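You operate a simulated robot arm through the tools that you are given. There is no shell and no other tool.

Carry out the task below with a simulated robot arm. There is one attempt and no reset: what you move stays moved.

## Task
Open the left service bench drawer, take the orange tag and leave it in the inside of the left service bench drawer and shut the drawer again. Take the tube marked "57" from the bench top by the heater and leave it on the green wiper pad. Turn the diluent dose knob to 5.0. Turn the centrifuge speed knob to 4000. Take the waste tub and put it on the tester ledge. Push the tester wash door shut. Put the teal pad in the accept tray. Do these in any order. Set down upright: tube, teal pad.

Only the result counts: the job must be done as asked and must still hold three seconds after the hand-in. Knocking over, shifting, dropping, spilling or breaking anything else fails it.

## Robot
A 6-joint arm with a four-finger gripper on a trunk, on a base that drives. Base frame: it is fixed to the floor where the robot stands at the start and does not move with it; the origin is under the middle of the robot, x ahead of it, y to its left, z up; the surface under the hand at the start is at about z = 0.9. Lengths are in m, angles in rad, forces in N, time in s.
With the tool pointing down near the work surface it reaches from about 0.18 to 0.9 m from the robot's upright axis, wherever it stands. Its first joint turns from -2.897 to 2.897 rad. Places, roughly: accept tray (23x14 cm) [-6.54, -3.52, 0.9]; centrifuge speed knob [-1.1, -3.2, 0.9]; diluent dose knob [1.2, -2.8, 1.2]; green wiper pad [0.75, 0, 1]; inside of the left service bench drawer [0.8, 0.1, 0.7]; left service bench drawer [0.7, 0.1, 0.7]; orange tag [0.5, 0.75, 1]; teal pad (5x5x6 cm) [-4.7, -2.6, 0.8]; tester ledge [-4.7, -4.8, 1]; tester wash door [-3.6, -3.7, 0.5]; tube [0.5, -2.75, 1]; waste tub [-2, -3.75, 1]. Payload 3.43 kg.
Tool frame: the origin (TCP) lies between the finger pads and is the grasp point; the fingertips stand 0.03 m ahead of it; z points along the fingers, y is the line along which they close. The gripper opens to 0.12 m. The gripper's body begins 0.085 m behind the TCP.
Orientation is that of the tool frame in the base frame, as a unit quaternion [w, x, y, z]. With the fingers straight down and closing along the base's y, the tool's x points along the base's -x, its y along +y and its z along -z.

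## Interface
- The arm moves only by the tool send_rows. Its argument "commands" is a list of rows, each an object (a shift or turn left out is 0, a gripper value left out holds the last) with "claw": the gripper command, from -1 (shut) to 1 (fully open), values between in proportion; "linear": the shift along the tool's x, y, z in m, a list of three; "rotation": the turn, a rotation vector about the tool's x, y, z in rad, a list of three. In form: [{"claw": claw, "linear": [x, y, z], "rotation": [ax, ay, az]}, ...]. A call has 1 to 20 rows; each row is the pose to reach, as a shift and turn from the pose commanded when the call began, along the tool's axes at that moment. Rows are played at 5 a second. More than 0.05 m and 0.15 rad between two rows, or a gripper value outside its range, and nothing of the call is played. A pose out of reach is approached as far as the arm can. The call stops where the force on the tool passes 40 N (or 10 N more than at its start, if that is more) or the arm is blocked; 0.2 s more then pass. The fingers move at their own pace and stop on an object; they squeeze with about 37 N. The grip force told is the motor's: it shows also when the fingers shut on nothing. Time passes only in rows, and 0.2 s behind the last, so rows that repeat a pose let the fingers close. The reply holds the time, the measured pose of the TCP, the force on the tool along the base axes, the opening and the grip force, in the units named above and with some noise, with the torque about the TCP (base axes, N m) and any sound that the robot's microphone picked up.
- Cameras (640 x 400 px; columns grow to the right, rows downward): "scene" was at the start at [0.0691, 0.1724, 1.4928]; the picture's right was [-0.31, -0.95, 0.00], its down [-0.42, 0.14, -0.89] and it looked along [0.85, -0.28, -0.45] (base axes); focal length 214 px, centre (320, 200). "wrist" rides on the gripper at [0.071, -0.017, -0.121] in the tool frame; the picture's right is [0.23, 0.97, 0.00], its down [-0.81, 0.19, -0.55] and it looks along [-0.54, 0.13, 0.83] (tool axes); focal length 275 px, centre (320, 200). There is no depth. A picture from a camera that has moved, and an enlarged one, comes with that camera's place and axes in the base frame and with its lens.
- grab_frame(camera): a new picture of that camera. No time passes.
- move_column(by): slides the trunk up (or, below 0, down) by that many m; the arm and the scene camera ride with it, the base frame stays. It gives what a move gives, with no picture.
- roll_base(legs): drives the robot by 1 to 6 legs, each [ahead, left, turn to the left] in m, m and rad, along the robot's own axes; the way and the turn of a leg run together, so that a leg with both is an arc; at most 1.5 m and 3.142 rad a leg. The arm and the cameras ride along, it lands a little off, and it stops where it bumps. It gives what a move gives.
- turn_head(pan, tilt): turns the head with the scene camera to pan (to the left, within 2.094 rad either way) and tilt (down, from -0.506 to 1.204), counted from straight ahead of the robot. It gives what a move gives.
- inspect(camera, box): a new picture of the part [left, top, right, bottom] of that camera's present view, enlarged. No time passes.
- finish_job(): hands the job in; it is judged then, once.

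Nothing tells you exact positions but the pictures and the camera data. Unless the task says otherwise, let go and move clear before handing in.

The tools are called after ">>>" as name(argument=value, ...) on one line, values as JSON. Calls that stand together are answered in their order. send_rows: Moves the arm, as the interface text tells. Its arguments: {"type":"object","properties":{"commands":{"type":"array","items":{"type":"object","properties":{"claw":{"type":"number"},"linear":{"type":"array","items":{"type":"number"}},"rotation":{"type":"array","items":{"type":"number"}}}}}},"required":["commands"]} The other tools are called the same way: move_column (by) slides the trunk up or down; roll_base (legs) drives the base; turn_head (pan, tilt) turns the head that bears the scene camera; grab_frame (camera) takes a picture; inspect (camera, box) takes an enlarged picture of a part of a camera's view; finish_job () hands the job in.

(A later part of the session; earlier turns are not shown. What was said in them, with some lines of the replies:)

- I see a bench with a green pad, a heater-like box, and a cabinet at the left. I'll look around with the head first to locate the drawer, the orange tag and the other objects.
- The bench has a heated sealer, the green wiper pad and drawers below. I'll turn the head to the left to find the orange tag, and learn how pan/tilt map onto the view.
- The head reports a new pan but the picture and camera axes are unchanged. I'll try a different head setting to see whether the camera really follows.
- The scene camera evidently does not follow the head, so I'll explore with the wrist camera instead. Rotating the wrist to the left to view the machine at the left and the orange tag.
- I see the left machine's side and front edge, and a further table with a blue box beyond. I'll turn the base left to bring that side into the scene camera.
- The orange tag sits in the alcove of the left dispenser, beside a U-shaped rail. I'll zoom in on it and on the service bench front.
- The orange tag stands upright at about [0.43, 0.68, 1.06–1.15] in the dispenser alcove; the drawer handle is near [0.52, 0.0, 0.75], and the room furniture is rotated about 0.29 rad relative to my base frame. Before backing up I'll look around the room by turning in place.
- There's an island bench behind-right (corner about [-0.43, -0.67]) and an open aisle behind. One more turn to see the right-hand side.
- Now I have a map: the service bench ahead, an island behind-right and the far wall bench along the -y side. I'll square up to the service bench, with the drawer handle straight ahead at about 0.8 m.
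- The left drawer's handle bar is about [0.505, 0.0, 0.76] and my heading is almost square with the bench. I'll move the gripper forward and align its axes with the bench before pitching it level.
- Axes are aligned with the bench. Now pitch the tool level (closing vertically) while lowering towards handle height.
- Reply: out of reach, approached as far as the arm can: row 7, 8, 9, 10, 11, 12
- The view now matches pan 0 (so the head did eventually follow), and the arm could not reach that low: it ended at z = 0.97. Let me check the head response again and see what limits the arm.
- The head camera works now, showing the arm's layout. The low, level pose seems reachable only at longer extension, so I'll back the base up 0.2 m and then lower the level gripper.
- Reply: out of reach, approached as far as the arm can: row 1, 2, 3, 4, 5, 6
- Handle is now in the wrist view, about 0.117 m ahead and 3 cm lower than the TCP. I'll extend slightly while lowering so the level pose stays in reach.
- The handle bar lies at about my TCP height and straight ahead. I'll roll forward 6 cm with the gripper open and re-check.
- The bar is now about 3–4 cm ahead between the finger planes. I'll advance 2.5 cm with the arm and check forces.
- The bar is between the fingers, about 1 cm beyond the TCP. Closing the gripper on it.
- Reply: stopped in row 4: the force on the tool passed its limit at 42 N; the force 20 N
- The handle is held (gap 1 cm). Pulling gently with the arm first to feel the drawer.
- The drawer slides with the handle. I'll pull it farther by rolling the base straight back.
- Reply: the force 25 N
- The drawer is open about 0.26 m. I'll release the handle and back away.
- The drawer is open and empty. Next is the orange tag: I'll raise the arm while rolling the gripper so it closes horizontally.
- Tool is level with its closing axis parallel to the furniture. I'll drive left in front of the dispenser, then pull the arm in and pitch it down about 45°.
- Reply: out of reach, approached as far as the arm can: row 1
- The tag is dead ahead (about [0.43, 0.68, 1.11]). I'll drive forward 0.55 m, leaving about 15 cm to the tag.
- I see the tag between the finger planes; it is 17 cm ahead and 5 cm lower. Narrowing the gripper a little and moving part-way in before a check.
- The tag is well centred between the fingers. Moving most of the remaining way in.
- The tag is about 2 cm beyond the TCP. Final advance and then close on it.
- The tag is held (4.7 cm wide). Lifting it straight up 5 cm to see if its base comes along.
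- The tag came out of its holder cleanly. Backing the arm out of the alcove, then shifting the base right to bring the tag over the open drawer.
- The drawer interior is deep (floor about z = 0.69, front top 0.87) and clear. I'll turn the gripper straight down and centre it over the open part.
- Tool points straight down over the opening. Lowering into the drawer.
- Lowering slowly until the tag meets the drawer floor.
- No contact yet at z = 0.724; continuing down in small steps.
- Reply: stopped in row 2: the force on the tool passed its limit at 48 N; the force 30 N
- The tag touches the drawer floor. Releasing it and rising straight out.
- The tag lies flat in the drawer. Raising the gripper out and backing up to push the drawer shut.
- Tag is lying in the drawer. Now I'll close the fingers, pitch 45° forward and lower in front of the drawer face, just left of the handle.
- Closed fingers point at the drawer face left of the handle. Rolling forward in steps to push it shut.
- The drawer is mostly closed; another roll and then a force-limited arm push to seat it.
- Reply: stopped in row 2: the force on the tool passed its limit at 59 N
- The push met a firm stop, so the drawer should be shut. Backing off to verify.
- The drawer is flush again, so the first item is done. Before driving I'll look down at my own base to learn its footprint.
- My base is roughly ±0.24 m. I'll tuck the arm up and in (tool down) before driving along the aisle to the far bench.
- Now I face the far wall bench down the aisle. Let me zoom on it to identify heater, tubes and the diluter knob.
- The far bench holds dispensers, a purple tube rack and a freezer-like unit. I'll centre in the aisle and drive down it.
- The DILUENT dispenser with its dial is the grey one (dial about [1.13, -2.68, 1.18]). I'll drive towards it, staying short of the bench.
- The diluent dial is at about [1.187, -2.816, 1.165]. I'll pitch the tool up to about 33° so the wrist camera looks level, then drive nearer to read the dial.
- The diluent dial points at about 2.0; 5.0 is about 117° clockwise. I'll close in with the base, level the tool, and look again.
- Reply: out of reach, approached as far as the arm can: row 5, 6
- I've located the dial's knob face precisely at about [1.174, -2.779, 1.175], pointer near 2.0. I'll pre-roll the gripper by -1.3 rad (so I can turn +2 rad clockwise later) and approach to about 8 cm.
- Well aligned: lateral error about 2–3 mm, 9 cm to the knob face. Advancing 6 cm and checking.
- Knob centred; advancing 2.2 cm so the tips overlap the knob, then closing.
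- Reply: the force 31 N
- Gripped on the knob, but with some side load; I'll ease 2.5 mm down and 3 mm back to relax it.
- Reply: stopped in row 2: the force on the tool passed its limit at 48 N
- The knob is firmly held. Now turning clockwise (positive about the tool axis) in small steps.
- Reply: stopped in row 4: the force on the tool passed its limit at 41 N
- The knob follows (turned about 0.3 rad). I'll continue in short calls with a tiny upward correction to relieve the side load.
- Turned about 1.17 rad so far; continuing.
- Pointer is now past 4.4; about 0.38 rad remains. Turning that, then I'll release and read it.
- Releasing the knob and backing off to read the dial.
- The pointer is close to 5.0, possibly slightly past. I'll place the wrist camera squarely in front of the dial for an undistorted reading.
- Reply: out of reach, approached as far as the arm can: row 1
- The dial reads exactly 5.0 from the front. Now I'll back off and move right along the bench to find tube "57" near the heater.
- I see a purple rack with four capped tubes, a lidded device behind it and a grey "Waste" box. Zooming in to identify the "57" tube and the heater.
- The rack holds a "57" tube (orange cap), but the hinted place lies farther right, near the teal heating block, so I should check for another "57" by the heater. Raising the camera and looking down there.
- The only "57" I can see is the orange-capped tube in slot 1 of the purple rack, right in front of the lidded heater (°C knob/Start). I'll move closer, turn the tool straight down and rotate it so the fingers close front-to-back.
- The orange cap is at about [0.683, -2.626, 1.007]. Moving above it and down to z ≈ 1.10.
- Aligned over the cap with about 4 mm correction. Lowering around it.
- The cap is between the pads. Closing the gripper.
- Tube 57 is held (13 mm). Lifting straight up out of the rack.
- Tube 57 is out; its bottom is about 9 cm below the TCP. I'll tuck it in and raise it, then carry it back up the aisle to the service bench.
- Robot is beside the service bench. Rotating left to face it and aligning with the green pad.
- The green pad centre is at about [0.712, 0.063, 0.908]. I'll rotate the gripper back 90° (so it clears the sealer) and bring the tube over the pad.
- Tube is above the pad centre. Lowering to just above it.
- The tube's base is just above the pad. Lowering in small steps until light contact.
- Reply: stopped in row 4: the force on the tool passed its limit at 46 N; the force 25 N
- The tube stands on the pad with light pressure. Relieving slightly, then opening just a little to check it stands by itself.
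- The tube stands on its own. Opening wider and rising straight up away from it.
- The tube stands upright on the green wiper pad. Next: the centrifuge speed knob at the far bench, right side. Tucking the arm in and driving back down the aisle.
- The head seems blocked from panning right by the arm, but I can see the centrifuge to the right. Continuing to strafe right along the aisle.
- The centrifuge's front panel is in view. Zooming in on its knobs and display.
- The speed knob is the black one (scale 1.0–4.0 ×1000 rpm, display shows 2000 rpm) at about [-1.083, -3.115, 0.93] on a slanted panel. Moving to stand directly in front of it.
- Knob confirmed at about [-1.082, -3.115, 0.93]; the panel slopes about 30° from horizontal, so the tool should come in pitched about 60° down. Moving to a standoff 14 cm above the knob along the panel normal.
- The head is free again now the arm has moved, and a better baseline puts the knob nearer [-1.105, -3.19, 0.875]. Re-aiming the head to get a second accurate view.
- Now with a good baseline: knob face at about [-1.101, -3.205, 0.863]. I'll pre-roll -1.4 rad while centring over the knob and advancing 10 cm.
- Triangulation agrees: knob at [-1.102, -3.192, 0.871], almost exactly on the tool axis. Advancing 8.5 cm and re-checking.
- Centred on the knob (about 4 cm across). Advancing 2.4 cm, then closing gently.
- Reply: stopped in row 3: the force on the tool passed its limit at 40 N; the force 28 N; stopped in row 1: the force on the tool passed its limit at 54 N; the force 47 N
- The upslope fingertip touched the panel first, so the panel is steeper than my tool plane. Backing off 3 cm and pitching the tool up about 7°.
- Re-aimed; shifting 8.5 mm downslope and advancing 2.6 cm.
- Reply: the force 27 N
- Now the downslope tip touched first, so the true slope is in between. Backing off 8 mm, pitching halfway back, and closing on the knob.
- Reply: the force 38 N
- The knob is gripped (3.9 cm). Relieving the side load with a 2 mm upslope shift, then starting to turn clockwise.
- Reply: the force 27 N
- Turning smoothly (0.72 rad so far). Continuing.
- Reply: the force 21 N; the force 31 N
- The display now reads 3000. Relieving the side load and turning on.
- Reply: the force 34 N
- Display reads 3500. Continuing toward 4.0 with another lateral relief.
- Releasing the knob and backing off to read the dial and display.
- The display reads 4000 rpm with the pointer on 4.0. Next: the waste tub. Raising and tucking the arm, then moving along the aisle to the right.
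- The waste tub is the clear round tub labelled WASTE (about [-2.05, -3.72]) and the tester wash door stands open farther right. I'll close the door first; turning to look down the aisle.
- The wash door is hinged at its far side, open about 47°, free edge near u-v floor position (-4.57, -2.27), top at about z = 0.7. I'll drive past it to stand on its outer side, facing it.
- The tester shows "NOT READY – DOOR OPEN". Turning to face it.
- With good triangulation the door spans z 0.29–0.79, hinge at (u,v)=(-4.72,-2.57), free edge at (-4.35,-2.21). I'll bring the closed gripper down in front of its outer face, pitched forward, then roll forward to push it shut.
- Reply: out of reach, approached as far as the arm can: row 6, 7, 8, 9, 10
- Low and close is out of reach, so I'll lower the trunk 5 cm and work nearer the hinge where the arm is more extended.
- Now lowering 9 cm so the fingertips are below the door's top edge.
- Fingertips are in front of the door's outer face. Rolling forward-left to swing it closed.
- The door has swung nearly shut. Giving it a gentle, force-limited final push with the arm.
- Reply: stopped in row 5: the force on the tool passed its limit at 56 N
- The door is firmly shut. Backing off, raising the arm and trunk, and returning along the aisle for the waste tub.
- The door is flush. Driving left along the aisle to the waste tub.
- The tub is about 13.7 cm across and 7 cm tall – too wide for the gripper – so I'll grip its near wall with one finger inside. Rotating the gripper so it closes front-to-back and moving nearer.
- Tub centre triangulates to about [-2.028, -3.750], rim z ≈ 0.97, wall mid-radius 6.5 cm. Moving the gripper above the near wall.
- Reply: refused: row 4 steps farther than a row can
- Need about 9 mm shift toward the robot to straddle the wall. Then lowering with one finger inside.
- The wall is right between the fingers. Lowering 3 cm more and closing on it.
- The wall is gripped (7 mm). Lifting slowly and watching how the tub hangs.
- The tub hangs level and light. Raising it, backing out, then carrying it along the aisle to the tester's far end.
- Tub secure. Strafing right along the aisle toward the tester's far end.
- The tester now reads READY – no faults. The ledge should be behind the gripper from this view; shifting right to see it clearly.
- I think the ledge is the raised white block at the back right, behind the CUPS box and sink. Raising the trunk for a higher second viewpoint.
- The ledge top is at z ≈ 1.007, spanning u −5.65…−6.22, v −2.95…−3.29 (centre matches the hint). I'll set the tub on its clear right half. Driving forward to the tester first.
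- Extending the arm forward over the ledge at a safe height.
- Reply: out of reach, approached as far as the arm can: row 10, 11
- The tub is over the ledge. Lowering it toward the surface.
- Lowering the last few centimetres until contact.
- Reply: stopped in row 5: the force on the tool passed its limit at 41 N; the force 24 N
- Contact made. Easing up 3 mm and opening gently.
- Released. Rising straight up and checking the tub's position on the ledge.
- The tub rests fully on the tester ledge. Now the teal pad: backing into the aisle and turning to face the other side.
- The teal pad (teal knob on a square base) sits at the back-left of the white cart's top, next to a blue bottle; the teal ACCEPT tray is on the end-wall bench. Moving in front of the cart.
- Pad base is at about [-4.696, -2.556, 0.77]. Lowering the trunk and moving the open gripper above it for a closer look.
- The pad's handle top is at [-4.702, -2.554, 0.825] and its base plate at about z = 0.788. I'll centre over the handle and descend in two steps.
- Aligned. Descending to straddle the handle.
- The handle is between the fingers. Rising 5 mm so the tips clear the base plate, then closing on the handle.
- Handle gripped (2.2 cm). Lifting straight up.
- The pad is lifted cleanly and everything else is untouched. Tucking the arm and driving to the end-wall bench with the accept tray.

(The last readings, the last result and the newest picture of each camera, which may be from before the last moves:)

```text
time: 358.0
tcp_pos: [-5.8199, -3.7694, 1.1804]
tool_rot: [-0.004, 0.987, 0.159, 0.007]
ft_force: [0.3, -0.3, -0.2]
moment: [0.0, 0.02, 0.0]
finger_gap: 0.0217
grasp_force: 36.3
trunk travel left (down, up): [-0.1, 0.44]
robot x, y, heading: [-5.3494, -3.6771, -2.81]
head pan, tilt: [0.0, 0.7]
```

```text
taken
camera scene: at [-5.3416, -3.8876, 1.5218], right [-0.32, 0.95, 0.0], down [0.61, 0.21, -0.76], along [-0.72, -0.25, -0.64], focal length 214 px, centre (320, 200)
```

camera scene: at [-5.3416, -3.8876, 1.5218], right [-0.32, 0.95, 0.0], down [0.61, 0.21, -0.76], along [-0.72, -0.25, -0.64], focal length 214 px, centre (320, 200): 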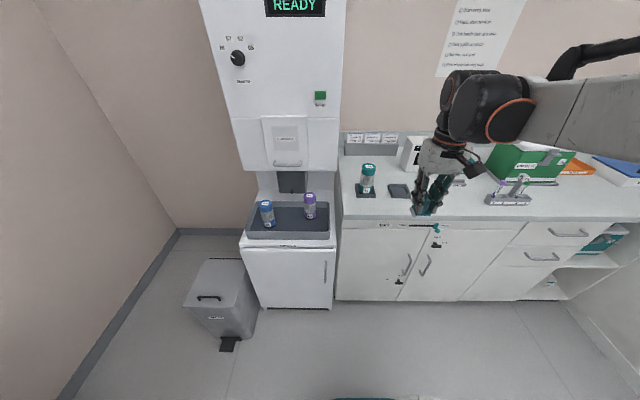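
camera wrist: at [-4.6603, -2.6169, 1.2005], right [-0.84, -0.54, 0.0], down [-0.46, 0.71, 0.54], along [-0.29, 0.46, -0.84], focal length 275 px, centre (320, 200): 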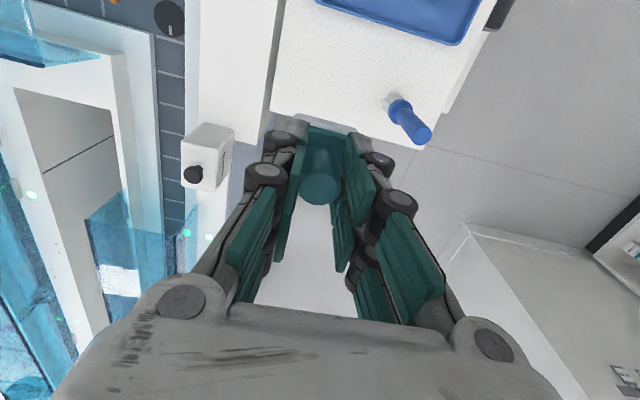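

Facing the end-wall bench. Strafing right to line up with the accept tray.

>>> roll_base(legs=[[0, -0.46, -0.015], [0.15, 0, 0]])

>>> turn_head(pan=0.0, tilt=0.75)

>>> grab_frame(camera="scene")

>>> grab_frame(camera="wrist")

```text
time: 361.7
tcp_pos: [-6.1051, -3.3825, 1.1809]
tool_rot: [-0.004, 0.987, 0.161, 0.007]
ft_force: [-0.7, -0.7, -0.9]
moment: [-0.02, -0.02, 0.03]
finger_gap: 0.0218
grasp_force: 36.8
trunk travel left (down, up): [-0.1, 0.44]
robot x, y, heading: [-5.6368, -3.2863, -2.807]
head pan, tilt: [0.0, 0.7]
```

```text
time: 362.4
tcp_pos: [-6.1054, -3.3826, 1.1813]
tool_rot: [-0.004, 0.987, 0.161, 0.007]
ft_force: [-0.1, -0.1, -0.4]
moment: [-0.01, 0.01, 0.01]
finger_gap: 0.0215
grasp_force: 36.5
trunk travel left (down, up): [-0.1, 0.44]
robot x, y, heading: [-5.6314, -3.2887, -2.809]
head pan, tilt: [0.0, 0.75]
```

```text
taken
camera scene: at [-5.6248, -3.4981, 1.5175], right [-0.33, 0.95, 0.0], down [0.64, 0.22, -0.73], along [-0.69, -0.24, -0.68], focal length 214 px, centre (320, 200)
```

scene: 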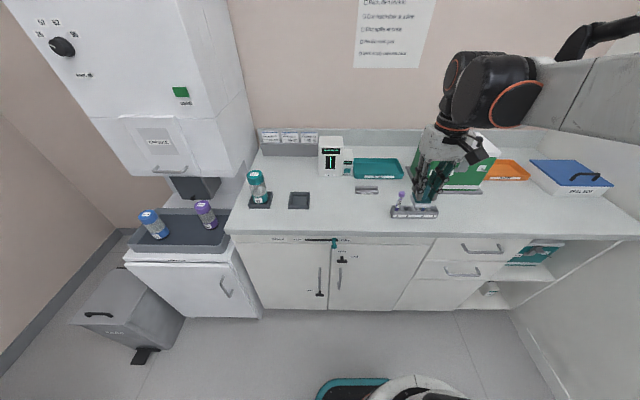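

```text
taken
camera wrist: at [-6.0437, -3.3457, 1.3028], right [0.53, -0.85, 0.0], down [-0.71, -0.45, 0.54], along [-0.46, -0.28, -0.84], focal length 275 px, centre (320, 200)
```

wrist: 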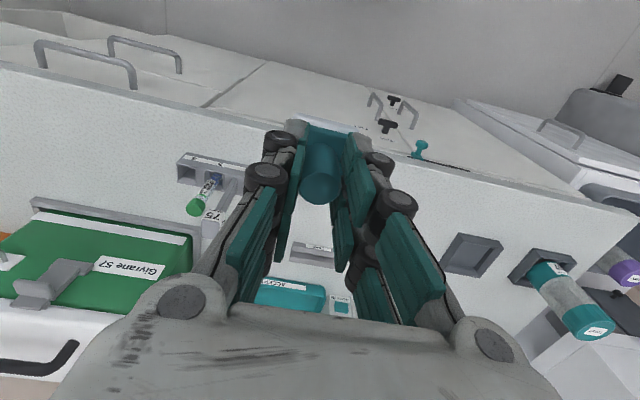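

>>> inspect(camera="scene", box=[310, 130, 470, 230])

```text
4.00 times, centred on (390, 180) of scene
camera zoom: at [-5.6248, -3.4981, 1.5175], right [-0.33, 0.95, 0.0], down [0.64, 0.22, -0.73], along [-0.69, -0.24, -0.68], focal length 858 px, centre (40, 280)
```

zoom: 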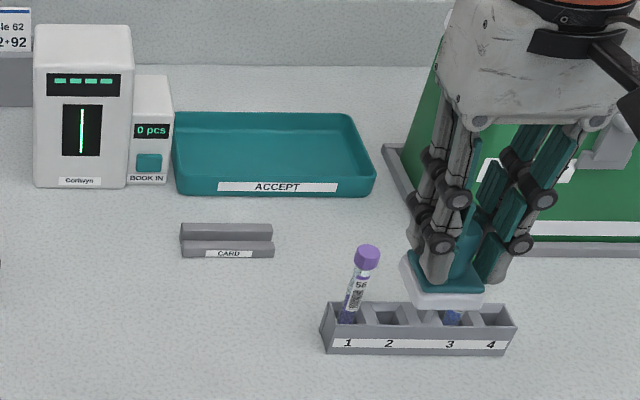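

Rolling 0.2 m closer, then I'll extend over the tray centre (about [-6.541, -3.516]).

>>> roll_base(legs=[[0.2, 0, 0]])

>>> inspect(camera="scene", box=[300, 130, 480, 250])

```text
time: 363.9
tcp_pos: [-6.2904, -3.4489, 1.1807]
tool_rot: [-0.004, 0.987, 0.162, 0.007]
ft_force: [-0.1, -1.1, -0.2]
moment: [0.03, 0.0, -0.02]
finger_gap: 0.0214
grasp_force: 36.8
trunk travel left (down, up): [-0.1, 0.44]
robot x, y, heading: [-5.8154, -3.3525, -2.803]
head pan, tilt: [0.0, 0.75]
```

```text
3.33 times, centred on (390, 190) of scene
camera zoom: at [-5.8091, -3.5622, 1.5175], right [-0.33, 0.94, 0.0], down [0.64, 0.22, -0.73], along [-0.69, -0.24, -0.68], focal length 715 px, centre (87, 233)
```

zoom: 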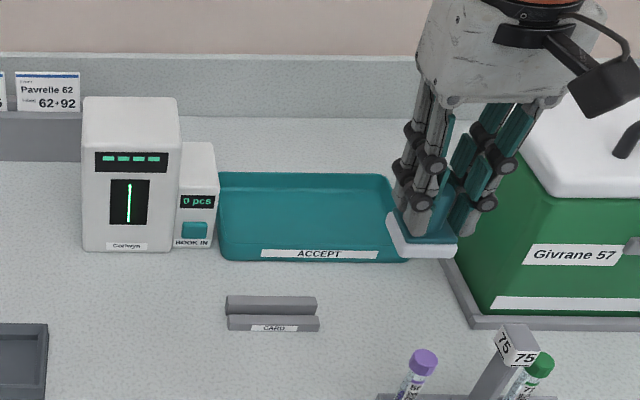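

>>> send_rows(commands=[{"linear": [-0.0437, -0.0031, 0]}, {"linear": [-0.0875, -0.0063, 0]}, {"linear": [-0.1312, -0.0094, 0]}, {"linear": [-0.175, -0.0125, 0]}, {"linear": [-0.2187, -0.0157, 0]}, {"linear": [-0.2625, -0.0188, 0]}, {"linear": [-0.2625, -0.0188, 0.04]}, {"linear": [-0.2625, -0.0188, 0.08]}, {"linear": [-0.2625, -0.0188, 0.12]}, {"linear": [-0.2625, -0.0188, 0.12]}])

>>> inspect(camera="scene", box=[300, 110, 460, 230])

>>> grab_frame(camera="wrist")

```text
time: 366.1
tcp_pos: [-6.5442, -3.5177, 1.0572]
tool_rot: [-0.003, 0.987, 0.163, 0.006]
ft_force: [-1.0, -0.5, -0.5]
moment: [0.0, -0.04, 0.01]
finger_gap: 0.0216
grasp_force: 37.0
trunk travel left (down, up): [-0.1, 0.44]
robot x, y, heading: [-5.8177, -3.3529, -2.804]
head pan, tilt: [0.0, 0.75]
```

```text
3.33 times, centred on (380, 170) of scene
camera zoom: at [-5.8094, -3.5623, 1.5175], right [-0.33, 0.94, 0.0], down [0.64, 0.22, -0.73], along [-0.69, -0.24, -0.68], focal length 715 px, centre (120, 300)
```

zoom: 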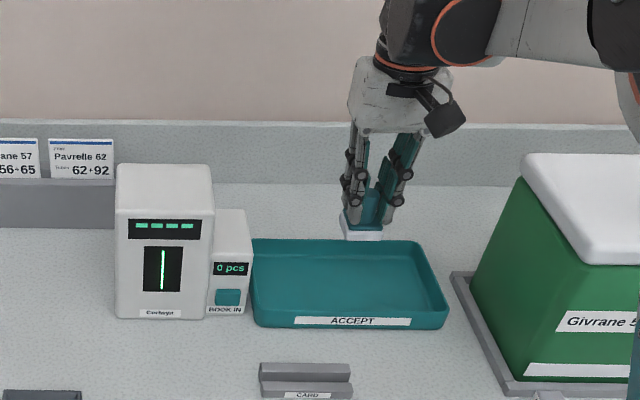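

```text
taken
camera wrist: at [-6.4829, -3.4794, 1.1786], right [0.53, -0.85, 0.0], down [-0.71, -0.45, 0.54], along [-0.46, -0.29, -0.84], focal length 275 px, centre (320, 200)
```

wrist: 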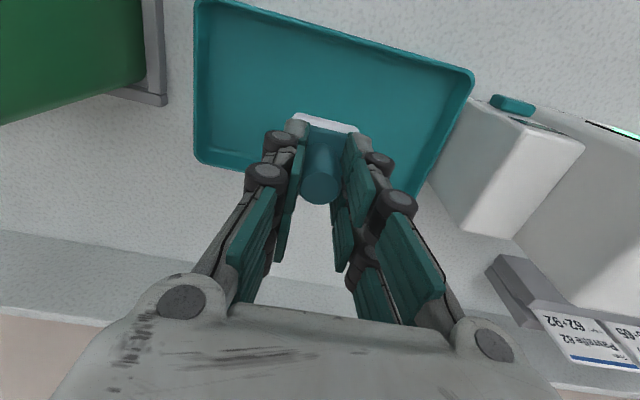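

The pad will land in the tray's centre. Lowering slowly until contact.

>>> send_rows(commands=[{"linear": [0, 0, 0.03]}, {"linear": [0, 0, 0.055]}, {"linear": [0, 0, 0.07]}, {"linear": [0, 0, 0.07]}])

>>> send_rows(commands=[{"linear": [0, 0, 0.004]}, {"linear": [0, 0, 0.008]}, {"linear": [0, 0, 0.012]}, {"linear": [0, 0, 0.016]}, {"linear": [0, 0, 0.02]}])

>>> inspect(camera="scene", box=[320, 130, 440, 220])

```text
time: 367.1
tcp_pos: [-6.5425, -3.515, 0.9852]
tool_rot: [-0.003, 0.987, 0.163, 0.007]
ft_force: [0.2, 0.5, -0.3]
moment: [0.02, 0.05, 0.0]
finger_gap: 0.0215
grasp_force: 36.9
trunk travel left (down, up): [-0.1, 0.44]
robot x, y, heading: [-5.8178, -3.3528, -2.809]
head pan, tilt: [0.0, 0.75]
```

```text
time: 368.3
tcp_pos: [-6.5413, -3.5119, 0.9682]
tool_rot: [-0.004, 0.987, 0.162, 0.006]
ft_force: [0.9, 0.1, -0.4]
moment: [-0.01, 0.02, -0.04]
finger_gap: 0.0215
grasp_force: 36.3
trunk travel left (down, up): [-0.1, 0.44]
robot x, y, heading: [-5.818, -3.3534, -2.807]
head pan, tilt: [0.0, 0.75]
```

```text
4.44 times, centred on (380, 175) of scene
camera zoom: at [-5.809, -3.5622, 1.5175], right [-0.33, 0.94, 0.0], down [0.64, 0.22, -0.73], along [-0.69, -0.24, -0.68], focal length 953 px, centre (53, 311)
```

zoom: 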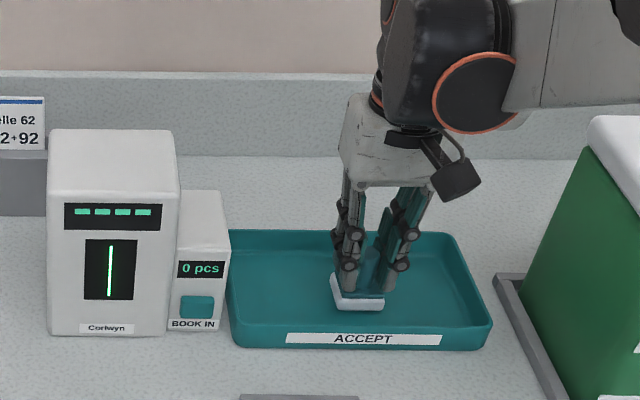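

>>> send_rows(commands=[{"linear": [0, 0, 0.003]}, {"linear": [0, 0, 0.006]}, {"linear": [0, 0, 0.009]}, {"linear": [0, 0, 0.012]}, {"linear": [0, 0, 0.015]}])

>>> inspect(camera="scene", box=[320, 130, 440, 220])

```text
time: 369.3
tcp_pos: [-6.5416, -3.5123, 0.9593]
tool_rot: [-0.004, 0.987, 0.162, 0.005]
ft_force: [0.3, 0.8, 19.8]
moment: [0.04, -0.27, 0.0]
finger_gap: 0.0215
grasp_force: 36.4
trunk travel left (down, up): [-0.1, 0.44]
robot x, y, heading: [-5.8196, -3.3489, -2.804]
head pan, tilt: [0.0, 0.75]
stopped in row 4: the force on the tool passed its limit at 41 N (the readings are from after the stop); the commanded pose is now the measured one
```

```text
4.44 times, centred on (380, 175) of scene
camera zoom: at [-5.8071, -3.5617, 1.5177], right [-0.33, 0.94, 0.0], down [0.64, 0.22, -0.73], along [-0.69, -0.24, -0.68], focal length 953 px, centre (53, 311)
```

zoom: 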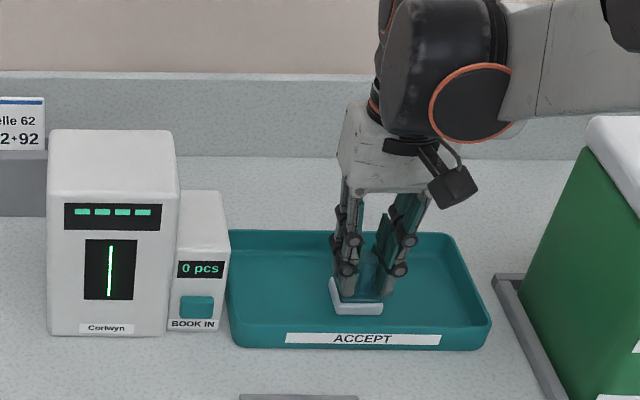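

The pad is on the tray floor. Easing up 2 mm, opening slowly, then rising straight up.

>>> send_rows(commands=[{"linear": [0, 0, -0.002]}, {"linear": [0, 0, -0.002], "claw": -0.6}, {"linear": [0, 0, -0.002], "claw": -0.4}, {"linear": [0, 0, -0.002], "claw": -0.1}, {"linear": [0, 0, -0.002], "claw": -0.1}, {"linear": [0, 0, -0.02]}, {"linear": [0, 0, -0.05]}, {"linear": [0, 0, -0.09]}, {"linear": [0, 0, -0.13]}, {"linear": [0, 0, -0.17]}, {"linear": [0, 0, -0.2]}, {"linear": [0, 0, -0.2]}])

>>> inspect(camera="scene", box=[310, 120, 460, 230])

>>> grab_frame(camera="wrist")

```text
time: 371.9
tcp_pos: [-6.5415, -3.5154, 1.1573]
tool_rot: [-0.003, 0.987, 0.163, 0.005]
ft_force: [0.1, -0.3, 0.2]
moment: [0.03, 0.0, 0.01]
finger_gap: 0.0539
grasp_force: 0.0
trunk travel left (down, up): [-0.1, 0.44]
robot x, y, heading: [-5.8184, -3.3518, -2.807]
head pan, tilt: [0.0, 0.75]
```

```text
3.64 times, centred on (385, 175) of scene
camera zoom: at [-5.8089, -3.5622, 1.5175], right [-0.33, 0.94, 0.0], down [0.64, 0.22, -0.73], along [-0.69, -0.24, -0.68], focal length 780 px, centre (84, 291)
```

zoom: 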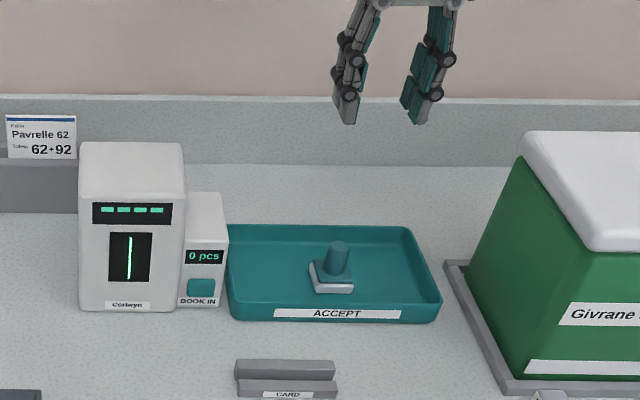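

```text
taken
camera wrist: at [-6.4805, -3.4769, 1.2791], right [0.53, -0.85, 0.0], down [-0.71, -0.45, 0.54], along [-0.46, -0.29, -0.84], focal length 275 px, centre (320, 200)
```

wrist: 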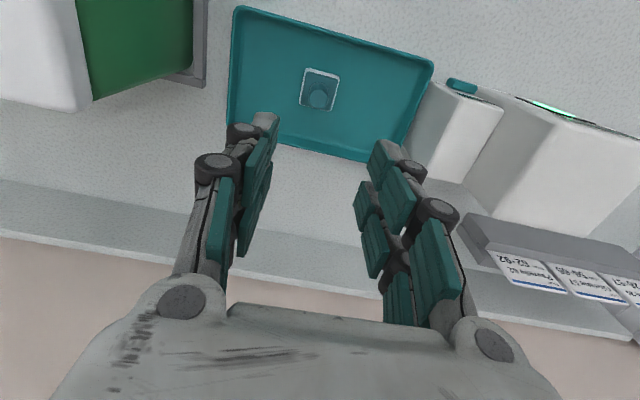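

The teal pad stands upright in the ACCEPT tray. All seven items are done; retracting the arm and backing clear, with a last look before handing in.

>>> send_rows(commands=[{"linear": [0.04, 0, -0.03]}, {"linear": [0.08, 0, -0.06]}, {"linear": [0.12, 0, -0.08]}, {"linear": [0.16, 0, -0.08]}, {"linear": [0.2, 0, -0.08]}, {"linear": [0.24, 0, -0.08]}, {"linear": [0.27, 0, -0.08]}, {"linear": [0.27, 0, -0.08]}])

>>> roll_base(legs=[[-0.3, 0, 0]])

>>> grab_frame(camera="scene")

>>> inspect(camera="scene", box=[280, 110, 480, 240])

```text
time: 373.7
tcp_pos: [-6.2914, -3.4293, 1.2431]
tool_rot: [-0.004, 0.987, 0.163, 0.005]
ft_force: [0.0, -0.3, 0.5]
moment: [-0.01, 0.01, -0.03]
finger_gap: 0.054
grasp_force: 0.1
trunk travel left (down, up): [-0.1, 0.44]
robot x, y, heading: [-5.8177, -3.3523, -2.806]
head pan, tilt: [0.0, 0.75]
```

```text
time: 375.8
tcp_pos: [-6.0009, -3.3276, 1.2431]
tool_rot: [-0.003, 0.987, 0.161, 0.006]
ft_force: [0.1, 0.2, 0.1]
moment: [0.0, 0.02, 0.01]
finger_gap: 0.054
grasp_force: 0.1
trunk travel left (down, up): [-0.1, 0.44]
robot x, y, heading: [-5.527, -3.2506, -2.808]
head pan, tilt: [0.0, 0.75]
```

```text
taken
camera scene: at [-5.5193, -3.4615, 1.5176], right [-0.33, 0.94, 0.0], down [0.64, 0.22, -0.73], along [-0.69, -0.24, -0.68], focal length 214 px, centre (320, 200)
```

scene: 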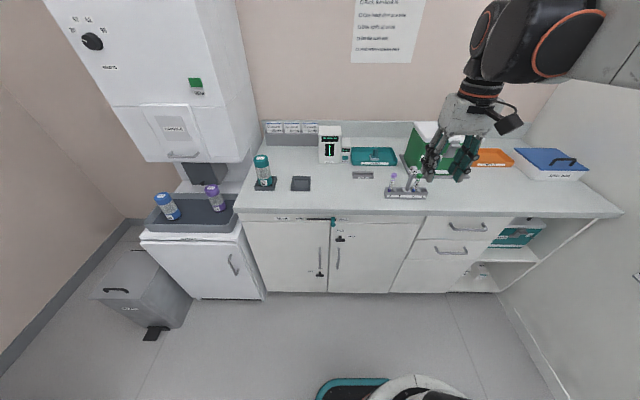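

```text
3.08 times, centred on (380, 175) of scene
camera zoom: at [-5.5193, -3.4615, 1.5176], right [-0.33, 0.94, 0.0], down [0.64, 0.22, -0.73], along [-0.69, -0.24, -0.68], focal length 660 px, centre (135, 277)
```

zoom: 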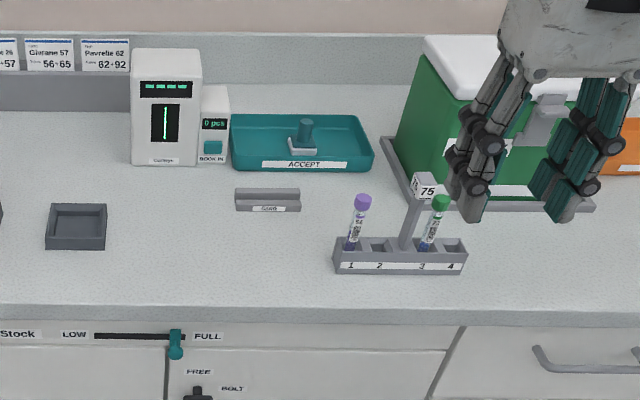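

The pad stands upright in the accept tray, nothing nearby has moved, and the gripper is empty and clear. All seven items are finished, so I'm handing in the job.

>>> finish_job()

```text
The job is handed in.
```

All seven items are done and the job is handed in. I checked each one with the cameras when I did it, but I did not go back to the earlier ones before handing in.

- **Drawer and tag:** the orange tag lies flat inside the left service bench drawer. I pushed the drawer to a firm stop, and its front looks level with the next drawer.
- **Tube 57:** it stands upright on the green wiper pad. There is another tube near the centrifuge that may also read 57. I took the one from the rack in front of the heater.
- **Diluent dose knob:** the pointer reads 5.0, seen from straight in front.
- **Centrifuge speed knob:** the pointer is on 4.0 and the display shows 4000 rpm.
- **Waste tub:** it sits fully on the tester ledge. It was wider than the gripper opens, so I carried it by its wall; it hung level.
- **Tester wash door:** it is shut, and the tester display now reads "READY, no fault".
- **Teal pad:** it stands upright in the middle of the accept tray.

While lining up on the centrifuge knob, my fingertips pressed on the panel twice, at about 40–55 N. Its timer still showed 5 minutes afterwards. I saw nothing else knocked over or moved.
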